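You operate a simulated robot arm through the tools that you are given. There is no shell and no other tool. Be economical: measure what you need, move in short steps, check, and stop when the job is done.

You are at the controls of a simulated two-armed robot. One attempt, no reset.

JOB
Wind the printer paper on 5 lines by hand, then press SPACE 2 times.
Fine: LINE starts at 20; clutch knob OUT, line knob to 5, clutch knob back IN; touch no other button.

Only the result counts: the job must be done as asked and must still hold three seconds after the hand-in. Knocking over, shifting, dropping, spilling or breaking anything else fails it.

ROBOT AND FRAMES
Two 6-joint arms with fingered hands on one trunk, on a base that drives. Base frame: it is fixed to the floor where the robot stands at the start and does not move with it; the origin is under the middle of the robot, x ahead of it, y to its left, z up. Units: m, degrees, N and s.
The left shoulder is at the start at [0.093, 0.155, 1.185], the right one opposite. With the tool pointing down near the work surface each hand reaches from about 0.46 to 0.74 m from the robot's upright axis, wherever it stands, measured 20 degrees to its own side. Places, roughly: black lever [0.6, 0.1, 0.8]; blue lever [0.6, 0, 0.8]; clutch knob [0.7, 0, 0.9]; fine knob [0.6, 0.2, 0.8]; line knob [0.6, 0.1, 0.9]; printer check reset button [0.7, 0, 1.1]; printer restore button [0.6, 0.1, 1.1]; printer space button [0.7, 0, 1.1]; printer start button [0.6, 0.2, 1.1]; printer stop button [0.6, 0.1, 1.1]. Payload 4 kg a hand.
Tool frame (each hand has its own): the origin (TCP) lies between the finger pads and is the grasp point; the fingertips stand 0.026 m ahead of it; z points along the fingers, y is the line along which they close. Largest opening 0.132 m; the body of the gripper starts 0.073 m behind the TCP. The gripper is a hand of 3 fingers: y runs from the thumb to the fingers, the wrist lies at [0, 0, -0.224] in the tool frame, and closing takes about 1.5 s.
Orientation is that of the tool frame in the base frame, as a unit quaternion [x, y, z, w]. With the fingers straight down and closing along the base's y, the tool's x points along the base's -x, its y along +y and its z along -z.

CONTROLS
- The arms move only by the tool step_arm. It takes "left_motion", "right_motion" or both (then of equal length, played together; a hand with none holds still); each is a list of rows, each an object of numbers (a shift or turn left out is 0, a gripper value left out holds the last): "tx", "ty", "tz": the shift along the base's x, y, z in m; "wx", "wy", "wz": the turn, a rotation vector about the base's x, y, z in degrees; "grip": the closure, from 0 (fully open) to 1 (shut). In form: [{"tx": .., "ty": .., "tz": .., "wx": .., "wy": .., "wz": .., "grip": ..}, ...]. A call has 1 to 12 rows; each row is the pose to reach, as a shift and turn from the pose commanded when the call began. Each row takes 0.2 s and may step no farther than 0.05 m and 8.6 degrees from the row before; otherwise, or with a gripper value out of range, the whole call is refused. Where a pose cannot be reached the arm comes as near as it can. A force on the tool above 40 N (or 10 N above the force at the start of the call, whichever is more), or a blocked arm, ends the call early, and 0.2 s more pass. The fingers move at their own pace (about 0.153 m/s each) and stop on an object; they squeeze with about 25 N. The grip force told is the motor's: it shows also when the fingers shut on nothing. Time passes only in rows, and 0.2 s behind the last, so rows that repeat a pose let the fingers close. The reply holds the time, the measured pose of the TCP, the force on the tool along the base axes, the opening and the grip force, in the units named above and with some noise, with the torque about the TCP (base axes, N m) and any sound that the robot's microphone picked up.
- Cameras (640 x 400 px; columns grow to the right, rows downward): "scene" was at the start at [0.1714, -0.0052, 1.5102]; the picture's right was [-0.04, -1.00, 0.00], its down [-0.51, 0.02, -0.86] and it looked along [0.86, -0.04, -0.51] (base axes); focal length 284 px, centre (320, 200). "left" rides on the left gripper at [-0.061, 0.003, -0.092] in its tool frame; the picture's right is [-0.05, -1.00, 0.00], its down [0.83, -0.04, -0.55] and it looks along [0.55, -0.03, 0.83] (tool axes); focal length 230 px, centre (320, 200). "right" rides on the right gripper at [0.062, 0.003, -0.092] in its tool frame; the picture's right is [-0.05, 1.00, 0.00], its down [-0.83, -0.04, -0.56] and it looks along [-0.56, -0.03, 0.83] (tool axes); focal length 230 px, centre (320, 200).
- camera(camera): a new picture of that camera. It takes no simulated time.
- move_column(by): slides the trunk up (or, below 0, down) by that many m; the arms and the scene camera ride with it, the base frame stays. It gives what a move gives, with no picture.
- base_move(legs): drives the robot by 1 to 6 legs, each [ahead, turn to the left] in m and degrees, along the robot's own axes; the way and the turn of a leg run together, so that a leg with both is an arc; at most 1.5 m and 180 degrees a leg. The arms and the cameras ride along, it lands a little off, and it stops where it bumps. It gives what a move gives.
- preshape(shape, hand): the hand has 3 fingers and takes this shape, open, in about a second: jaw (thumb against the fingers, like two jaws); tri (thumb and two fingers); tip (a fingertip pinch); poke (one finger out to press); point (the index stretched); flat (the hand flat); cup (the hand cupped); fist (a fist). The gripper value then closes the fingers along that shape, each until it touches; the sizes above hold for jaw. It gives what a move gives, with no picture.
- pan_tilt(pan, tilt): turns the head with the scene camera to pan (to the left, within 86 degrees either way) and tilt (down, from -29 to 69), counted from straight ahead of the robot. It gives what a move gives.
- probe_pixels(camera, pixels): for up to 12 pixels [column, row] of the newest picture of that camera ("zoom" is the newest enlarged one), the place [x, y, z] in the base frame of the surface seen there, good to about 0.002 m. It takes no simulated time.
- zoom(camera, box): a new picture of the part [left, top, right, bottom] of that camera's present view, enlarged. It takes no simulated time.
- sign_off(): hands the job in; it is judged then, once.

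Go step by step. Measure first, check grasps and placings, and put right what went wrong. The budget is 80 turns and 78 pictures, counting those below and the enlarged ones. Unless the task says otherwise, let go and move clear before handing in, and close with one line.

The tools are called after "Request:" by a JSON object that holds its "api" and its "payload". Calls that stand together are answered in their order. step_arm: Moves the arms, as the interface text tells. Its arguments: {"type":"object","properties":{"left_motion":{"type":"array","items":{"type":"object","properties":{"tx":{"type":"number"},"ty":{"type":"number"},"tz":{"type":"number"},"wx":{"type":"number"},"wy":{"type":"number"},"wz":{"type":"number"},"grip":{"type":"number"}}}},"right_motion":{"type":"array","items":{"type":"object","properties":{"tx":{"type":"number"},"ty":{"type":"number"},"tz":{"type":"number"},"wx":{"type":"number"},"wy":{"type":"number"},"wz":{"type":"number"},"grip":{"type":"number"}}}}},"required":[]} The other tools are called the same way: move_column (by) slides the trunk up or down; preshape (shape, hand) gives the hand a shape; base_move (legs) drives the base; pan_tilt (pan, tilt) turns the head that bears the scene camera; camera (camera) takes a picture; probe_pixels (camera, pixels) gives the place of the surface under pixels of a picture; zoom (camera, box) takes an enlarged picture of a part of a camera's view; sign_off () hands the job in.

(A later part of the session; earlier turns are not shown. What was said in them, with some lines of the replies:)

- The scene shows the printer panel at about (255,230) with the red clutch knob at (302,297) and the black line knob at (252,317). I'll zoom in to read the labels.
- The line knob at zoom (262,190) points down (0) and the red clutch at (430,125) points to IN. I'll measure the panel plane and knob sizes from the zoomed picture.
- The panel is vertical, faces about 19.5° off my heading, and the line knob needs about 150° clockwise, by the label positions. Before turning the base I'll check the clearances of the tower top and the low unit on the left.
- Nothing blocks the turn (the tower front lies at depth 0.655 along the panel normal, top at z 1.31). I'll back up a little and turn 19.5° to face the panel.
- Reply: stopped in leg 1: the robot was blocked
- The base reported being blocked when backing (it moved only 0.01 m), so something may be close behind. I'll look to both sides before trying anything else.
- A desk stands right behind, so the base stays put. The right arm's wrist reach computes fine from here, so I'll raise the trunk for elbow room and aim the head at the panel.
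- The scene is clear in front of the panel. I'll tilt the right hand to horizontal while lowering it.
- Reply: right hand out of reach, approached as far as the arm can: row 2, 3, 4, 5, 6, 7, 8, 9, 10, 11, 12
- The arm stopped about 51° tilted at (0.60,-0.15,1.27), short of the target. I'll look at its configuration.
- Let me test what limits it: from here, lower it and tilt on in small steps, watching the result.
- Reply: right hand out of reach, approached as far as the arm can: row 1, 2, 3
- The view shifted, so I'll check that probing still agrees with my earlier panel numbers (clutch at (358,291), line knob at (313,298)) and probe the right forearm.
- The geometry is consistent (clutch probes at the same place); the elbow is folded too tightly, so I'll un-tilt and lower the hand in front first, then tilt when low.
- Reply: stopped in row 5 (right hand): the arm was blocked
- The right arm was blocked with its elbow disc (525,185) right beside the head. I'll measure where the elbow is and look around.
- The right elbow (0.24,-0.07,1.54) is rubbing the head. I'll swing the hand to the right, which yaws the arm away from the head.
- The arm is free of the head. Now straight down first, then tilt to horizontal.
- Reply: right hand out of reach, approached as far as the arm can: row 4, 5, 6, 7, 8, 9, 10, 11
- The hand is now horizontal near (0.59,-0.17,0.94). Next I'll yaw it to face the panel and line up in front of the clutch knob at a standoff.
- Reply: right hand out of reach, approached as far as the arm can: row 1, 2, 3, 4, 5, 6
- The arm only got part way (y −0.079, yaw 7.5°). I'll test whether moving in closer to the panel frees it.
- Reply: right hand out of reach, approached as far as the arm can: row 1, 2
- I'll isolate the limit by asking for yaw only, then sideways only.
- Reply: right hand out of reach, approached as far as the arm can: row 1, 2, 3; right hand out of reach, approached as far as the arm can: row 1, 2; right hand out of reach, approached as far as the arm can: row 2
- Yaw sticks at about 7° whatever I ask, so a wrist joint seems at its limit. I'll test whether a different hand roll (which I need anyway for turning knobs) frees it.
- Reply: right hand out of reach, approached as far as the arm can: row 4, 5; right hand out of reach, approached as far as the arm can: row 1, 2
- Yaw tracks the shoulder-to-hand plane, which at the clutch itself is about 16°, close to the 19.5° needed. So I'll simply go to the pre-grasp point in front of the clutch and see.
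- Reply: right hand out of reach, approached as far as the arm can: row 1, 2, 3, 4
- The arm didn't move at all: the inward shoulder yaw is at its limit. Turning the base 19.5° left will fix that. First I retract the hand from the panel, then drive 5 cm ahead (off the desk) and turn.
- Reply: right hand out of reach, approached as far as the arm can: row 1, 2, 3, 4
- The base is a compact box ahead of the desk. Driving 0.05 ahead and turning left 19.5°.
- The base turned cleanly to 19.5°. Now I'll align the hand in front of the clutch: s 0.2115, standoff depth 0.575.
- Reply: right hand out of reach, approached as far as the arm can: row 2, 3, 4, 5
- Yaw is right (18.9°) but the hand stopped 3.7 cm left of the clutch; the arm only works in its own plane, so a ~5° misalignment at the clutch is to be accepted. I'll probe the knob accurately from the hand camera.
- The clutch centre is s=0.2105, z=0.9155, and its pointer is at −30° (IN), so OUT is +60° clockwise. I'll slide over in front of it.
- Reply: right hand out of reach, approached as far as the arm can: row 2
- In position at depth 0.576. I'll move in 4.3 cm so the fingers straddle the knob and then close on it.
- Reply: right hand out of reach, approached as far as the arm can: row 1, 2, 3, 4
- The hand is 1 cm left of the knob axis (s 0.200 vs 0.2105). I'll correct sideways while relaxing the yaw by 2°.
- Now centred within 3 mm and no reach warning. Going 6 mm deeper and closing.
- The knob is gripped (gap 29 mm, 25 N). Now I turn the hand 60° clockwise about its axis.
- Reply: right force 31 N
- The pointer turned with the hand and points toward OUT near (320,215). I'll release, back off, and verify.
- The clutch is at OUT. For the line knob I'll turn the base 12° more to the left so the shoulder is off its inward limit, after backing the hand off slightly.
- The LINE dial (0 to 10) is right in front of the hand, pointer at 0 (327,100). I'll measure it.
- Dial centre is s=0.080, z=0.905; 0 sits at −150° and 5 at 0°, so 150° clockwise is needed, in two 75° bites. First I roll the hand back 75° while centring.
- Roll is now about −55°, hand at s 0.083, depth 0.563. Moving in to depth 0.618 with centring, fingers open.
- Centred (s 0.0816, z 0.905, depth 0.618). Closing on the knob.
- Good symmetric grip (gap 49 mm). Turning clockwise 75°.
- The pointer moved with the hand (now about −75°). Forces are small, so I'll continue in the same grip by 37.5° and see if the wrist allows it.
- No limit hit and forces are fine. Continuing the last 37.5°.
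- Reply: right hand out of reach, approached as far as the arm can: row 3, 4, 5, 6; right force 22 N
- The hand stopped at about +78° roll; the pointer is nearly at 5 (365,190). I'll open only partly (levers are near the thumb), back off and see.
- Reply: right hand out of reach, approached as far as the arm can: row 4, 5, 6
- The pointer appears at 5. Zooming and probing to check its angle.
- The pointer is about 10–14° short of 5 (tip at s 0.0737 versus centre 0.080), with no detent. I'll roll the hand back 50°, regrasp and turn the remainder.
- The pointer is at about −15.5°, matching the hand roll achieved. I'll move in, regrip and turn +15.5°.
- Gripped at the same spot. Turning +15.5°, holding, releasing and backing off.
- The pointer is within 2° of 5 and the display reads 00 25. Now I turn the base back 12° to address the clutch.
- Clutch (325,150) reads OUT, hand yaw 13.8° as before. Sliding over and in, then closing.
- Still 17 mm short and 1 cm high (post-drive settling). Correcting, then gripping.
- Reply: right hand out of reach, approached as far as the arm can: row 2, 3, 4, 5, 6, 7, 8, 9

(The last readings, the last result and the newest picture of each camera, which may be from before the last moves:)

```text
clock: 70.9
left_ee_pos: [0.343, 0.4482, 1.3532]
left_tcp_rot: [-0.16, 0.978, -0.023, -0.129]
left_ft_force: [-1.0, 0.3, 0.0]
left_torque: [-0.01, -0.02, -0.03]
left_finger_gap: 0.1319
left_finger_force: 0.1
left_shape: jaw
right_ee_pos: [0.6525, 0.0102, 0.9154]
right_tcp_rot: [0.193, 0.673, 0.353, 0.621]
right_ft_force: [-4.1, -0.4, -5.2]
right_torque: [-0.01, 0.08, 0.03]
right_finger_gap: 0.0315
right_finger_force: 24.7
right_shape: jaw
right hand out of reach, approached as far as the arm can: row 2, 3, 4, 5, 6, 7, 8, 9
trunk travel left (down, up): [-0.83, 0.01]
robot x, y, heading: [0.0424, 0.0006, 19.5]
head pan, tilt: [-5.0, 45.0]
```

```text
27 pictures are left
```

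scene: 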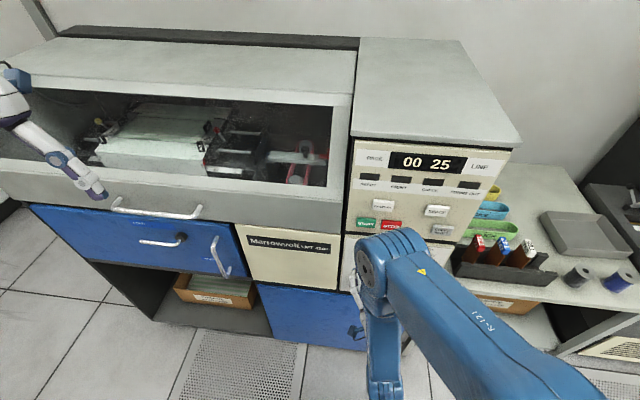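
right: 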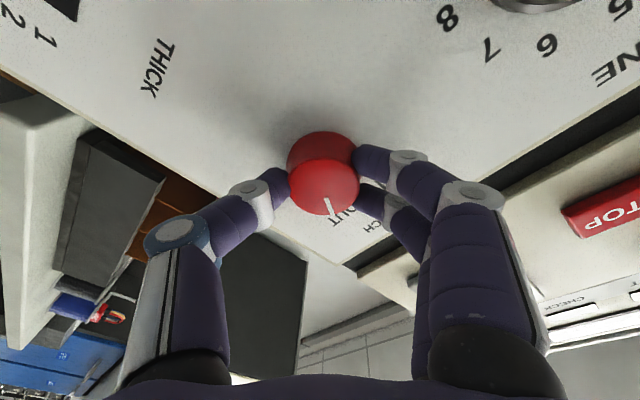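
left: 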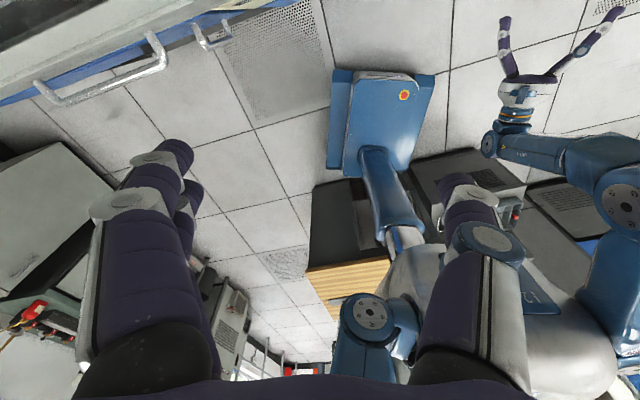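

Gripped well. Turning 60° counter-clockwise back to IN, then releasing and backing off.

Request:
{"api": "step_arm", "payload": {"right_motion": [{"wx": -7.3, "wy": -1.8}, {"wx": -14.6, "wy": -3.6}, {"wx": -21.8, "wy": -5.4}, {"wx": -29.1, "wy": -7.2}, {"wx": -36.4, "wy": -9}, {"wx": -43.7, "wy": -10.8}, {"wx": -50.9, "wy": -12.6}, {"wx": -58.2, "wy": -14.3}, {"wx": -58.2, "wy": -14.3}]}}

Request:
{"api": "step_arm", "payload": {"right_motion": [{"grip": 0.3}, {"grip": 0.3}, {"grip": 0.3}, {"tx": -0.018, "ty": -0.005}, {"tx": -0.036, "ty": -0.01}, {"tx": -0.055, "ty": -0.015}]}}

Request:
{"api": "camera", "payload": {"camera": "right"}}

Request:
{"api": "camera", "payload": {"camera": "scene"}}

```text
clock: 72.9
left_ee_pos: [0.3475, 0.4452, 1.3526]
left_tcp_rot: [-0.162, 0.978, -0.022, -0.13]
left_ft_force: [0.3, -0.9, 0.8]
left_torque: [0.02, 0.01, 0.03]
left_finger_gap: 0.1318
left_finger_force: 0.0
left_shape: jaw
right_ee_pos: [0.6494, 0.0139, 0.9161]
right_tcp_rot: [-0.176, 0.683, 0.002, 0.709]
right_ft_force: [14.6, -16.7, -2.0]
right_torque: [0.11, -0.01, -0.31]
right_finger_gap: 0.0295
right_finger_force: 25.2
right_shape: jaw
right hand out of reach, approached as far as the arm can: row 2, 3, 4, 5, 6, 7, 8, 9
trunk travel left (down, up): [-0.83, 0.01]
robot x, y, heading: [0.044, -0.0041, 19.5]
head pan, tilt: [-5.0, 45.0]
```

```text
clock: 74.3
left_ee_pos: [0.3445, 0.4489, 1.3525]
left_tcp_rot: [-0.161, 0.978, -0.023, -0.128]
left_ft_force: [0.1, -0.1, 0.5]
left_torque: [-0.03, 0.03, 0.02]
left_finger_gap: 0.132
left_finger_force: 0.1
left_shape: jaw
right_ee_pos: [0.5901, 0.0007, 0.9179]
right_tcp_rot: [-0.179, 0.681, 0.006, 0.71]
right_ft_force: [0.3, 0.3, 0.3]
right_torque: [0.01, -0.02, 0.01]
right_finger_gap: 0.092
right_finger_force: 0.0
right_shape: jaw
trunk travel left (down, up): [-0.83, 0.01]
robot x, y, heading: [0.0485, -0.0045, 19.7]
head pan, tilt: [-5.0, 45.0]
```

```text
26 pictures are left
```

right: 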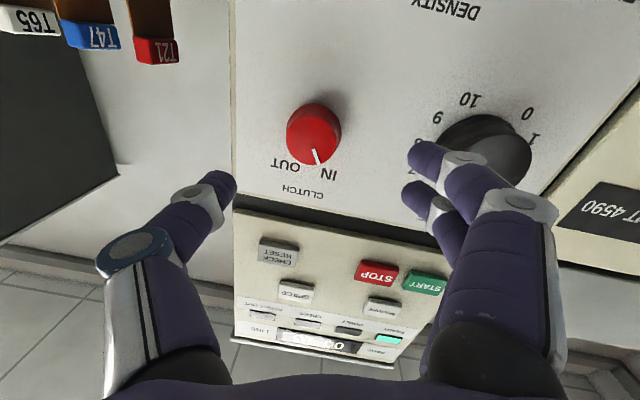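

```text
25 pictures are left
```

scene: 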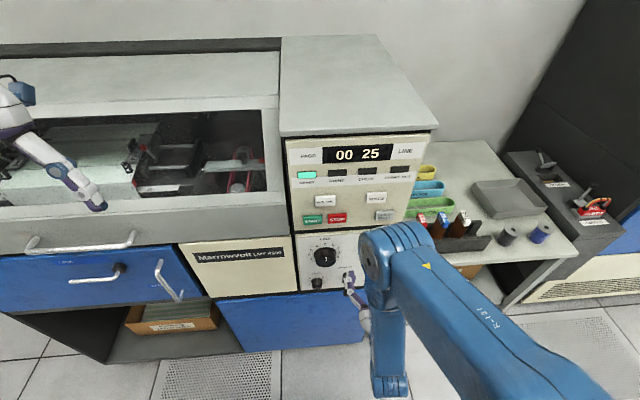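

READY is lit again and LINE reads 25. I'll check the clutch pointer's angle.

Request:
{"api": "zoom", "payload": {"camera": "right", "box": [250, 70, 370, 210]}}

Request:
{"api": "probe_pixels", "payload": {"camera": "right", "pixels": [[314, 151], [318, 162], [311, 135], [296, 292], [283, 287], [310, 297], [276, 255], [296, 299]]}}

```text
2.86 times, centred on (310, 140) of right
```

zoom: 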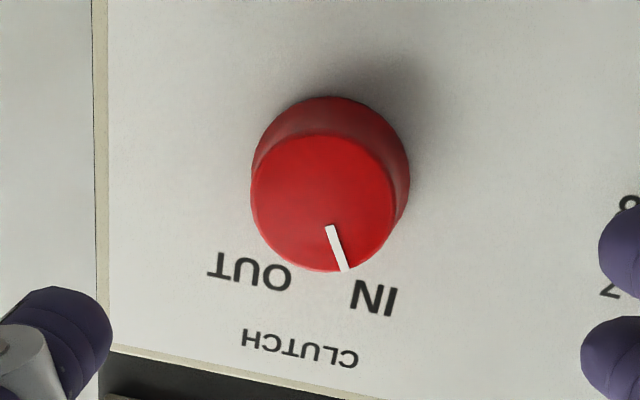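

```text
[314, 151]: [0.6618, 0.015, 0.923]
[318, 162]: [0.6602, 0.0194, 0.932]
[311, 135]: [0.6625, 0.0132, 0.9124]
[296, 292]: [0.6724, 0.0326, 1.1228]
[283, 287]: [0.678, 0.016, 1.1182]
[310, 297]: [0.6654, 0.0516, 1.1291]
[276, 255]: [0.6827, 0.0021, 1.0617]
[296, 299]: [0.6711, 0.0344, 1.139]
```

The clutch is at −27°, IN (READY lit). Next, SPACE at about s=0.193, z=1.129, face depth 0.646. I'll shape the right hand to poke and look where its finger is.

Request:
{"api": "preshape", "payload": {"hand": "right", "shape": "poke"}}

Request:
{"api": "camera", "payload": {"camera": "right"}}

```text
clock: 75.2
left_ee_pos: [0.344, 0.4495, 1.3527]
left_tcp_rot: [-0.161, 0.978, -0.023, -0.129]
left_ft_force: [-0.6, -0.1, 0.3]
left_torque: [-0.01, -0.01, 0.0]
left_finger_gap: 0.1318
left_finger_force: 0.1
left_shape: jaw
right_ee_pos: [0.5892, 0.0015, 0.9173]
right_tcp_rot: [-0.179, 0.681, 0.005, 0.71]
right_ft_force: [-0.7, -0.7, 0.0]
right_torque: [0.0, -0.01, 0.05]
right_finger_gap: 0.0001
right_finger_force: 0.0
right_shape: poke
trunk travel left (down, up): [-0.83, 0.01]
robot x, y, heading: [0.0443, -0.001, 19.7]
head pan, tilt: [-5.0, 45.0]
```

```text
23 pictures are left
```

right: 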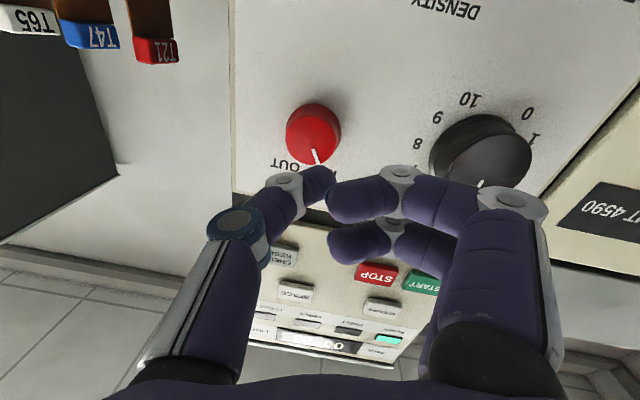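

The thumb reaches out as the poking finger, its tip at (322,178). I'll measure the tip relative to the TCP.

Request:
{"api": "probe_pixels", "payload": {"camera": "right", "pixels": [[325, 176], [318, 180], [312, 190], [285, 182], [335, 205], [385, 170], [335, 245], [400, 175]]}}

Request:
{"api": "zoom", "payload": {"camera": "right", "box": [240, 130, 460, 290]}}

```text
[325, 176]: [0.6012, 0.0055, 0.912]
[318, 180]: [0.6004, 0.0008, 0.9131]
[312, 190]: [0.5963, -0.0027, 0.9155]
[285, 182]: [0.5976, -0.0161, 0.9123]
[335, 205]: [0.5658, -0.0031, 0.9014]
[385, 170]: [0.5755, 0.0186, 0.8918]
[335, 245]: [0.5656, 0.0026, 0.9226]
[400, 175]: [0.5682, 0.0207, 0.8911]
```

```text
2.50 times, centred on (350, 210) of right
```

zoom: 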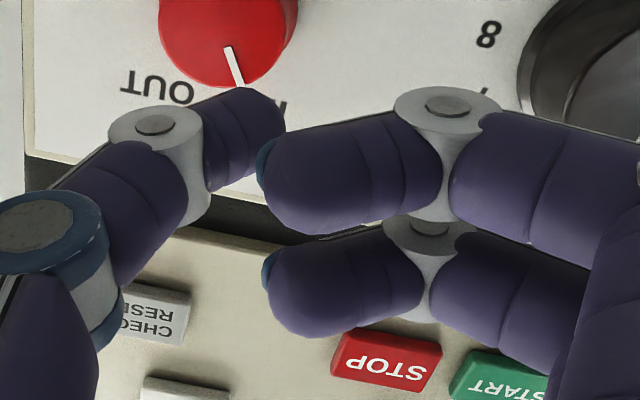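

The poke leads by only ~1 cm. The pointing shape may be better; I'll try it.

Request:
{"api": "preshape", "payload": {"hand": "right", "shape": "point"}}

Request:
{"api": "camera", "payload": {"camera": "right"}}

```text
clock: 76.1
left_ee_pos: [0.3438, 0.4481, 1.3525]
left_tcp_rot: [-0.161, 0.978, -0.023, -0.129]
left_ft_force: [0.1, 1.1, 0.2]
left_torque: [-0.01, 0.02, -0.02]
left_finger_gap: 0.1321
left_finger_force: 0.1
left_shape: jaw
right_ee_pos: [0.5903, 0.0014, 0.9172]
right_tcp_rot: [-0.179, 0.681, 0.005, 0.71]
right_ft_force: [-0.8, -0.4, -0.1]
right_torque: [-0.03, 0.0, -0.01]
right_finger_gap: 0.0
right_finger_force: 0.0
right_shape: point
trunk travel left (down, up): [-0.83, 0.01]
robot x, y, heading: [0.0467, -0.0016, 19.4]
head pan, tilt: [-5.0, 45.0]
```

```text
21 pictures are left
```

right: 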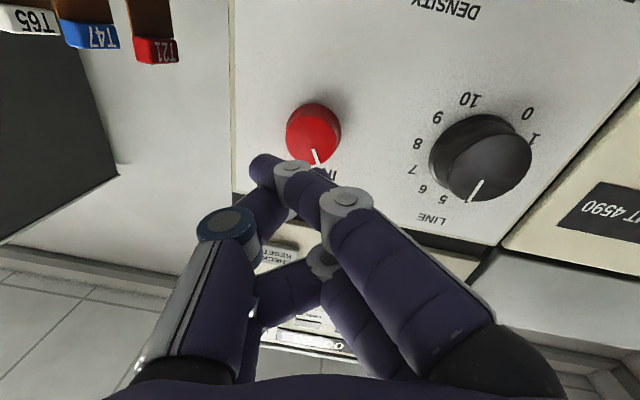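

Request:
{"api": "probe_pixels", "payload": {"camera": "right", "pixels": [[258, 163], [265, 175], [290, 172], [315, 180], [345, 200], [270, 200], [250, 260], [300, 280]]}}

Request:
{"api": "zoom", "payload": {"camera": "right", "box": [200, 130, 400, 330]}}

```text
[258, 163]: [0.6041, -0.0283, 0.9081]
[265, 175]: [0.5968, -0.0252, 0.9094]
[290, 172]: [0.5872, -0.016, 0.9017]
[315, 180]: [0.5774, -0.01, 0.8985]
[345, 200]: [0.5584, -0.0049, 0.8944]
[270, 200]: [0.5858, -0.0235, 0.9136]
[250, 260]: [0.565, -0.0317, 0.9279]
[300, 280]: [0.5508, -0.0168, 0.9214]
```

```text
2.00 times, centred on (300, 230) of right
```

zoom: 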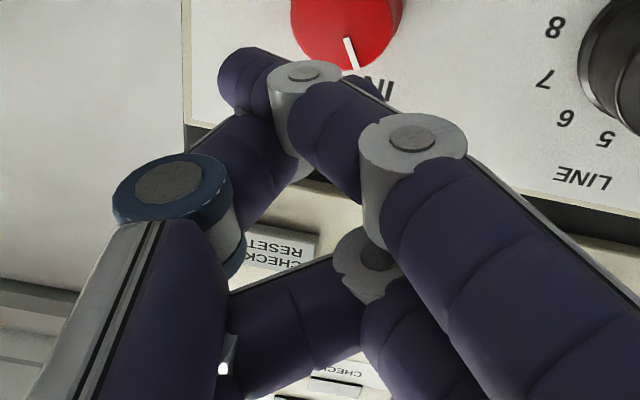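

The pointing shape crosses fingers, so poke it is (thumb tip leads by 1–2 cm). I'll reshape to poke and drive back 3 cm for elbow room at SPACE height.

Request:
{"api": "preshape", "payload": {"hand": "right", "shape": "poke"}}

Request:
{"api": "base_move", "payload": {"legs": [[-0.03, 0]]}}

Request:
{"api": "step_arm", "payload": {"right_motion": [{"tx": 0}, {"tx": 0}]}}

```text
clock: 77.0
left_ee_pos: [0.3441, 0.4493, 1.3515]
left_tcp_rot: [-0.16, 0.978, -0.023, -0.129]
left_ft_force: [-0.4, 0.3, -0.1]
left_torque: [-0.02, 0.0, -0.01]
left_finger_gap: 0.132
left_finger_force: 0.1
left_shape: jaw
right_ee_pos: [0.5905, 0.0005, 0.9174]
right_tcp_rot: [-0.178, 0.681, 0.004, 0.71]
right_ft_force: [-0.8, -0.2, -0.1]
right_torque: [0.0, 0.0, 0.04]
right_finger_gap: 0.0
right_finger_force: 0.1
right_shape: poke
trunk travel left (down, up): [-0.83, 0.01]
robot x, y, heading: [0.0458, -0.0027, 19.4]
head pan, tilt: [-5.0, 45.0]
```

```text
clock: 77.8
left_ee_pos: [0.3251, 0.4405, 1.3542]
left_tcp_rot: [-0.161, 0.979, -0.022, -0.124]
left_ft_force: [1.5, -0.6, -1.4]
left_torque: [-0.04, 0.03, 0.01]
left_finger_gap: 0.1322
left_finger_force: 0.0
left_shape: jaw
right_ee_pos: [0.5673, -0.0095, 0.9149]
right_tcp_rot: [-0.178, 0.684, 0.004, 0.707]
right_ft_force: [0.0, 0.2, 0.1]
right_torque: [-0.02, 0.03, 0.01]
right_finger_gap: 0.0
right_finger_force: 0.0
right_shape: poke
trunk travel left (down, up): [-0.83, 0.01]
robot x, y, heading: [0.016, -0.0085, 19.2]
head pan, tilt: [-5.0, 45.0]
```

```text
clock: 78.4
left_ee_pos: [0.3039, 0.4317, 1.3337]
left_tcp_rot: [-0.159, 0.974, -0.027, -0.158]
left_ft_force: [0.2, -0.5, 1.1]
left_torque: [0.01, 0.06, 0.0]
left_finger_gap: 0.132
left_finger_force: 0.1
left_shape: jaw
right_ee_pos: [0.5501, -0.0146, 0.9234]
right_tcp_rot: [-0.176, 0.679, 0.005, 0.713]
right_ft_force: [0.1, 0.2, -0.2]
right_torque: [-0.02, -0.02, -0.01]
right_finger_gap: 0.0002
right_finger_force: 0.0
right_shape: poke
trunk travel left (down, up): [-0.83, 0.01]
robot x, y, heading: [0.0172, -0.0112, 19.5]
head pan, tilt: [-5.0, 45.0]
```

Settled at depth 0.514. Now forward to depth ~0.60 and up along the panel to SPACE height, pitching up 20°.

Request:
{"api": "step_arm", "payload": {"right_motion": [{"tx": 0.025, "ty": 0.01, "tz": 0.005}, {"tx": 0.05, "ty": 0.02, "tz": 0.02}, {"tx": 0.07, "ty": 0.028, "tz": 0.045, "wx": 1, "wy": -2.8}, {"tx": 0.075, "ty": 0.03, "tz": 0.085, "wx": 2.3, "wy": -6.6}, {"tx": 0.078, "ty": 0.031, "tz": 0.125, "wx": 3.6, "wy": -10.4}, {"tx": 0.08, "ty": 0.032, "tz": 0.165, "wx": 5, "wy": -14.2}, {"tx": 0.08, "ty": 0.032, "tz": 0.195, "wx": 6.3, "wy": -18}, {"tx": 0.08, "ty": 0.032, "tz": 0.207, "wx": 6.6, "wy": -19}, {"tx": 0.08, "ty": 0.032, "tz": 0.207, "wx": 6.6, "wy": -19}]}}

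Request:
{"api": "camera", "payload": {"camera": "right"}}

Request:
{"api": "camera", "payload": {"camera": "scene"}}

```text
clock: 80.4
left_ee_pos: [0.3022, 0.4333, 1.3346]
left_tcp_rot: [-0.159, 0.974, -0.028, -0.158]
left_ft_force: [-0.5, -0.4, 0.0]
left_torque: [-0.01, 0.01, 0.03]
left_finger_gap: 0.1323
left_finger_force: 0.0
left_shape: jaw
right_ee_pos: [0.631, 0.0178, 1.135]
right_tcp_rot: [-0.134, 0.547, 0.014, 0.826]
right_ft_force: [1.1, -0.5, -0.4]
right_torque: [0.0, 0.01, -0.02]
right_finger_gap: 0.0
right_finger_force: 0.2
right_shape: poke
trunk travel left (down, up): [-0.83, 0.01]
robot x, y, heading: [0.0135, -0.0133, 19.3]
head pan, tilt: [-5.0, 45.0]
```

```text
19 pictures are left
```

right: 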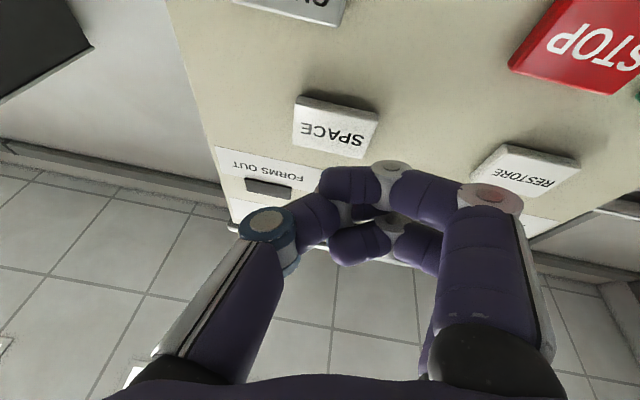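

```text
18 pictures are left
```

scene: 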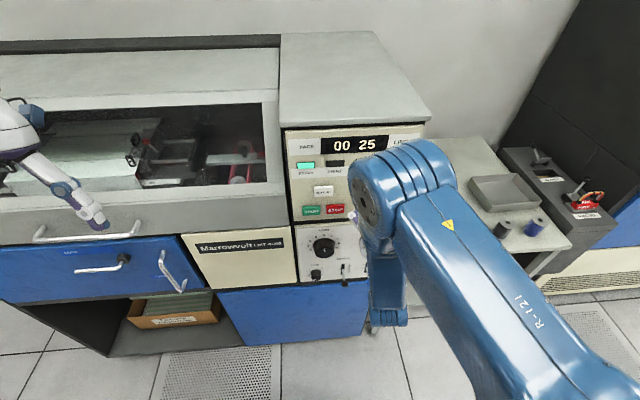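

Reached without warnings; the SPACE button is at (337,128). I'll zoom at the finger cluster to see which tip leads now.

Request:
{"api": "zoom", "payload": {"camera": "right", "box": [230, 80, 450, 280]}}

Request:
{"api": "probe_pixels", "payload": {"camera": "right", "pixels": [[337, 128], [297, 100], [378, 115], [365, 155], [296, 150], [335, 175], [355, 172], [390, 165], [310, 205], [345, 205], [265, 222], [355, 240]]}}

```text
2.00 times, centred on (340, 180) of right
```

zoom: 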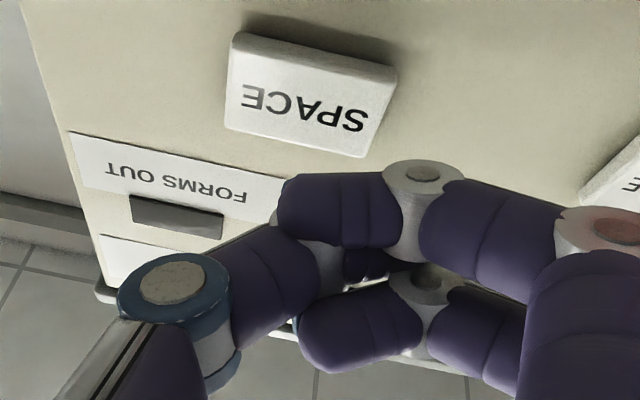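

```text
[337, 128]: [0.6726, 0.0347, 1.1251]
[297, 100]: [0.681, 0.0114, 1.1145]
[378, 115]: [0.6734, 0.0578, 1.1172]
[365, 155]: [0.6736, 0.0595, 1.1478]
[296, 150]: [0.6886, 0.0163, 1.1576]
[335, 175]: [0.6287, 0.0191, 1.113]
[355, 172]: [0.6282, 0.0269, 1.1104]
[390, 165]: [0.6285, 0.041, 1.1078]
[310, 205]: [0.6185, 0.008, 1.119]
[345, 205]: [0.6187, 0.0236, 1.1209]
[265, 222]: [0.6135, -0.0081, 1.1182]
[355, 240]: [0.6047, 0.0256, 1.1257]
```

The fingers now wrap over the thumb since I came from "point". I'll back off 2 cm, go via jaw, and reshape to poke to get the thumb tip leading again.

Request:
{"api": "step_arm", "payload": {"right_motion": [{"tx": -0.019, "ty": -0.0067}]}}

Request:
{"api": "preshape", "payload": {"hand": "right", "shape": "jaw"}}

Request:
{"api": "preshape", "payload": {"hand": "right", "shape": "poke"}}

Request:
{"api": "camera", "payload": {"camera": "right"}}

```text
clock: 80.8
left_ee_pos: [0.3011, 0.4332, 1.3348]
left_tcp_rot: [-0.159, 0.974, -0.028, -0.156]
left_ft_force: [-0.2, 0.5, -0.4]
left_torque: [-0.02, 0.03, 0.03]
left_finger_gap: 0.1323
left_finger_force: 0.2
left_shape: jaw
right_ee_pos: [0.6136, 0.0154, 1.1348]
right_tcp_rot: [-0.135, 0.551, 0.013, 0.824]
right_ft_force: [0.4, -0.2, -0.1]
right_torque: [0.0, 0.02, -0.02]
right_finger_gap: 0.0003
right_finger_force: 0.1
right_shape: poke
right hand out of reach, approached as far as the arm can: row 1
trunk travel left (down, up): [-0.83, 0.01]
robot x, y, heading: [0.015, -0.0146, 19.4]
head pan, tilt: [-5.0, 45.0]
```

```text
clock: 81.7
left_ee_pos: [0.302, 0.4329, 1.3338]
left_tcp_rot: [-0.159, 0.974, -0.028, -0.158]
left_ft_force: [-0.2, 0.1, 0.3]
left_torque: [-0.01, -0.02, -0.02]
left_finger_gap: 0.1317
left_finger_force: 0.0
left_shape: jaw
right_ee_pos: [0.6156, 0.0154, 1.1354]
right_tcp_rot: [-0.133, 0.551, 0.012, 0.823]
right_ft_force: [0.4, -0.4, 0.5]
right_torque: [0.0, 0.01, 0.02]
right_finger_gap: 0.1318
right_finger_force: 0.1
right_shape: jaw
trunk travel left (down, up): [-0.83, 0.01]
robot x, y, heading: [0.0176, -0.0103, 19.4]
head pan, tilt: [-5.0, 45.0]
```

```text
clock: 82.6
left_ee_pos: [0.3014, 0.4329, 1.3337]
left_tcp_rot: [-0.159, 0.974, -0.028, -0.157]
left_ft_force: [-0.4, -0.8, 0.2]
left_torque: [0.01, 0.0, 0.0]
left_finger_gap: 0.132
left_finger_force: 0.0
left_shape: jaw
right_ee_pos: [0.6152, 0.0161, 1.1357]
right_tcp_rot: [-0.133, 0.552, 0.012, 0.823]
right_ft_force: [0.6, 0.3, 0.6]
right_torque: [0.01, -0.05, -0.03]
right_finger_gap: 0.0002
right_finger_force: 0.1
right_shape: poke
trunk travel left (down, up): [-0.83, 0.01]
robot x, y, heading: [0.0139, -0.0133, 19.3]
head pan, tilt: [-5.0, 45.0]
```

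```text
16 pictures are left
```

right: 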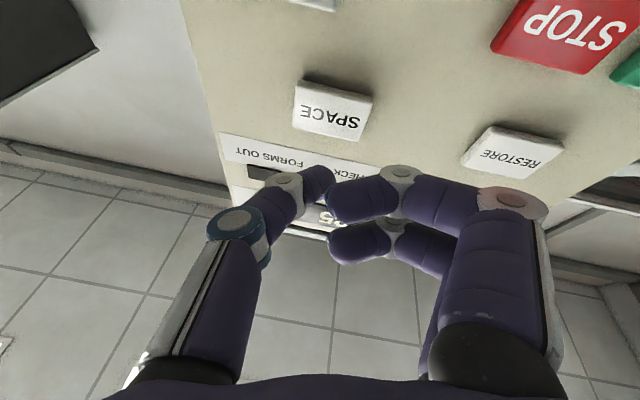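

The thumb tip leads again at (323,173). Measuring it, the other leading parts, and the button.

Request:
{"api": "probe_pixels", "payload": {"camera": "right", "pixels": [[326, 173], [320, 170], [314, 185], [288, 180], [345, 190], [385, 183], [400, 172], [510, 195], [335, 112], [300, 85], [372, 100], [295, 120]]}}

```text
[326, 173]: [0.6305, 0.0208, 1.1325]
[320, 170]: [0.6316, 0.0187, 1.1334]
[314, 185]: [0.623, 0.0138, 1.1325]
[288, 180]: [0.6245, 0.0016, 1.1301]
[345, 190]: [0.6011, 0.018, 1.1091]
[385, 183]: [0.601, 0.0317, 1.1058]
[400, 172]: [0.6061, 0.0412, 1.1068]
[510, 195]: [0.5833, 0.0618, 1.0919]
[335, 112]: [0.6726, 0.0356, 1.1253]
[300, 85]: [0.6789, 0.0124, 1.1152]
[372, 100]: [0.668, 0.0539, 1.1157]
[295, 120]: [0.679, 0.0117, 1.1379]
```

Tip at depth 0.602, s 0.193, z ~1.134; button centre s 0.1935, z 1.1265, face 0.645. I'll lower 7 mm and advance 37 mm, then check.

Request:
{"api": "step_arm", "payload": {"right_motion": [{"tx": 0.012, "ty": 0.004, "tz": -0.007}, {"tx": 0.024, "ty": 0.008, "tz": -0.007}, {"tx": 0.035, "ty": 0.0123, "tz": -0.007}, {"tx": 0.035, "ty": 0.0123, "tz": -0.007}]}}

Request:
{"api": "camera", "payload": {"camera": "right"}}

```text
clock: 83.6
left_ee_pos: [0.3013, 0.4321, 1.3357]
left_tcp_rot: [-0.159, 0.974, -0.028, -0.157]
left_ft_force: [-1.0, -0.4, -0.2]
left_torque: [-0.01, 0.0, -0.02]
left_finger_gap: 0.132
left_finger_force: 0.0
left_shape: jaw
right_ee_pos: [0.6491, 0.0301, 1.1289]
right_tcp_rot: [-0.134, 0.546, 0.013, 0.827]
right_ft_force: [-4.0, -2.6, -0.1]
right_torque: [-0.01, -0.03, 0.01]
right_finger_gap: 0.0
right_finger_force: 0.2
right_shape: poke
trunk travel left (down, up): [-0.83, 0.01]
robot x, y, heading: [0.0182, -0.0138, 19.6]
head pan, tilt: [-5.0, 45.0]
heard: click
```

```text
15 pictures are left
```

right: 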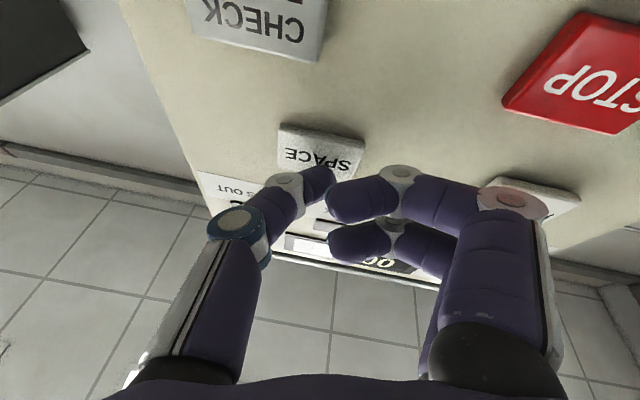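

A click was heard with about 5 N of contact: first press. I'll back off 2 cm and read the display.

Request:
{"api": "step_arm", "payload": {"right_motion": [{"tx": -0.01, "ty": -0.0035}, {"tx": -0.019, "ty": -0.0067}, {"tx": -0.019, "ty": -0.0067}]}}

Request:
{"api": "zoom", "payload": {"camera": "scene", "box": [260, 100, 440, 260]}}

```text
clock: 84.4
left_ee_pos: [0.301, 0.4323, 1.3339]
left_tcp_rot: [-0.159, 0.974, -0.028, -0.157]
left_ft_force: [-0.2, -0.7, 0.6]
left_torque: [0.03, 0.0, 0.01]
left_finger_gap: 0.132
left_finger_force: 0.1
left_shape: jaw
right_ee_pos: [0.6306, 0.0228, 1.1281]
right_tcp_rot: [-0.133, 0.547, 0.013, 0.826]
right_ft_force: [0.7, -0.8, -0.2]
right_torque: [-0.02, 0.0, -0.01]
right_finger_gap: 0.0002
right_finger_force: 0.0
right_shape: poke
trunk travel left (down, up): [-0.83, 0.01]
robot x, y, heading: [0.0111, -0.0113, 19.5]
head pan, tilt: [-5.0, 45.0]
```

```text
2.50 times, centred on (350, 180) of scene
```

zoom: 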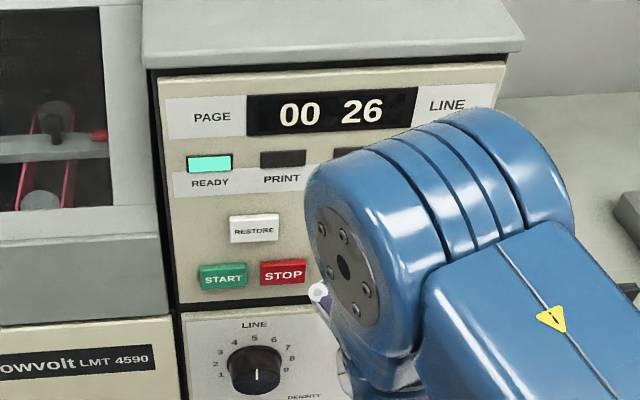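

LINE reads 26: one press counted. Pressing once more the same way and backing off.

Request:
{"api": "step_arm", "payload": {"right_motion": [{"tx": 0.01, "ty": 0.0035}, {"tx": 0.019, "ty": 0.0067}, {"tx": 0.019, "ty": 0.0067}]}}

Request:
{"api": "step_arm", "payload": {"right_motion": [{"tx": -0.01, "ty": -0.0035}, {"tx": -0.019, "ty": -0.0067}, {"tx": -0.03, "ty": -0.011}]}}

Request:
{"api": "zoom", "payload": {"camera": "scene", "box": [260, 100, 440, 260]}}

```text
clock: 85.2
left_ee_pos: [0.3002, 0.4322, 1.3342]
left_tcp_rot: [-0.159, 0.974, -0.028, -0.156]
left_ft_force: [-0.2, -0.8, -0.2]
left_torque: [0.02, -0.02, -0.02]
left_finger_gap: 0.1319
left_finger_force: 0.1
left_shape: jaw
right_ee_pos: [0.6485, 0.029, 1.1292]
right_tcp_rot: [-0.135, 0.547, 0.015, 0.826]
right_ft_force: [-2.8, -0.2, -1.8]
right_torque: [-0.01, -0.01, -0.03]
right_finger_gap: 0.0
right_finger_force: 0.1
right_shape: poke
trunk travel left (down, up): [-0.83, 0.01]
robot x, y, heading: [0.0204, -0.0129, 19.4]
head pan, tilt: [-5.0, 45.0]
heard: click
```

```text
clock: 86.0
left_ee_pos: [0.3009, 0.4326, 1.334]
left_tcp_rot: [-0.16, 0.974, -0.029, -0.158]
left_ft_force: [0.3, 0.7, -0.6]
left_torque: [0.03, -0.02, -0.01]
left_finger_gap: 0.1321
left_finger_force: 0.0
left_shape: jaw
right_ee_pos: [0.6208, 0.0184, 1.1259]
right_tcp_rot: [-0.135, 0.552, 0.013, 0.823]
right_ft_force: [0.1, -0.5, 0.8]
right_torque: [0.0, -0.02, -0.02]
right_finger_gap: 0.0
right_finger_force: 0.1
right_shape: poke
trunk travel left (down, up): [-0.83, 0.01]
robot x, y, heading: [0.0188, -0.0135, 19.6]
head pan, tilt: [-5.0, 45.0]
```

```text
2.50 times, centred on (350, 180) of scene
```

zoom: 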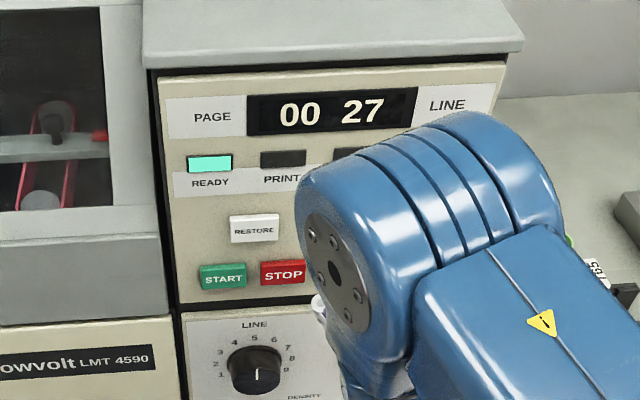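

LINE reads 27, READY is lit, clutch IN and line knob at 5, with the hand clear of the panel by about 3 cm. Handing in.

Request:
{"api": "sign_off", "payload": {}}

```text
The job is handed in.
```

I wound the paper on 5 lines by hand (LINE 20 to 25), put the clutch back IN, and pressed SPACE twice. The display read 00 27 with READY lit when I handed in.
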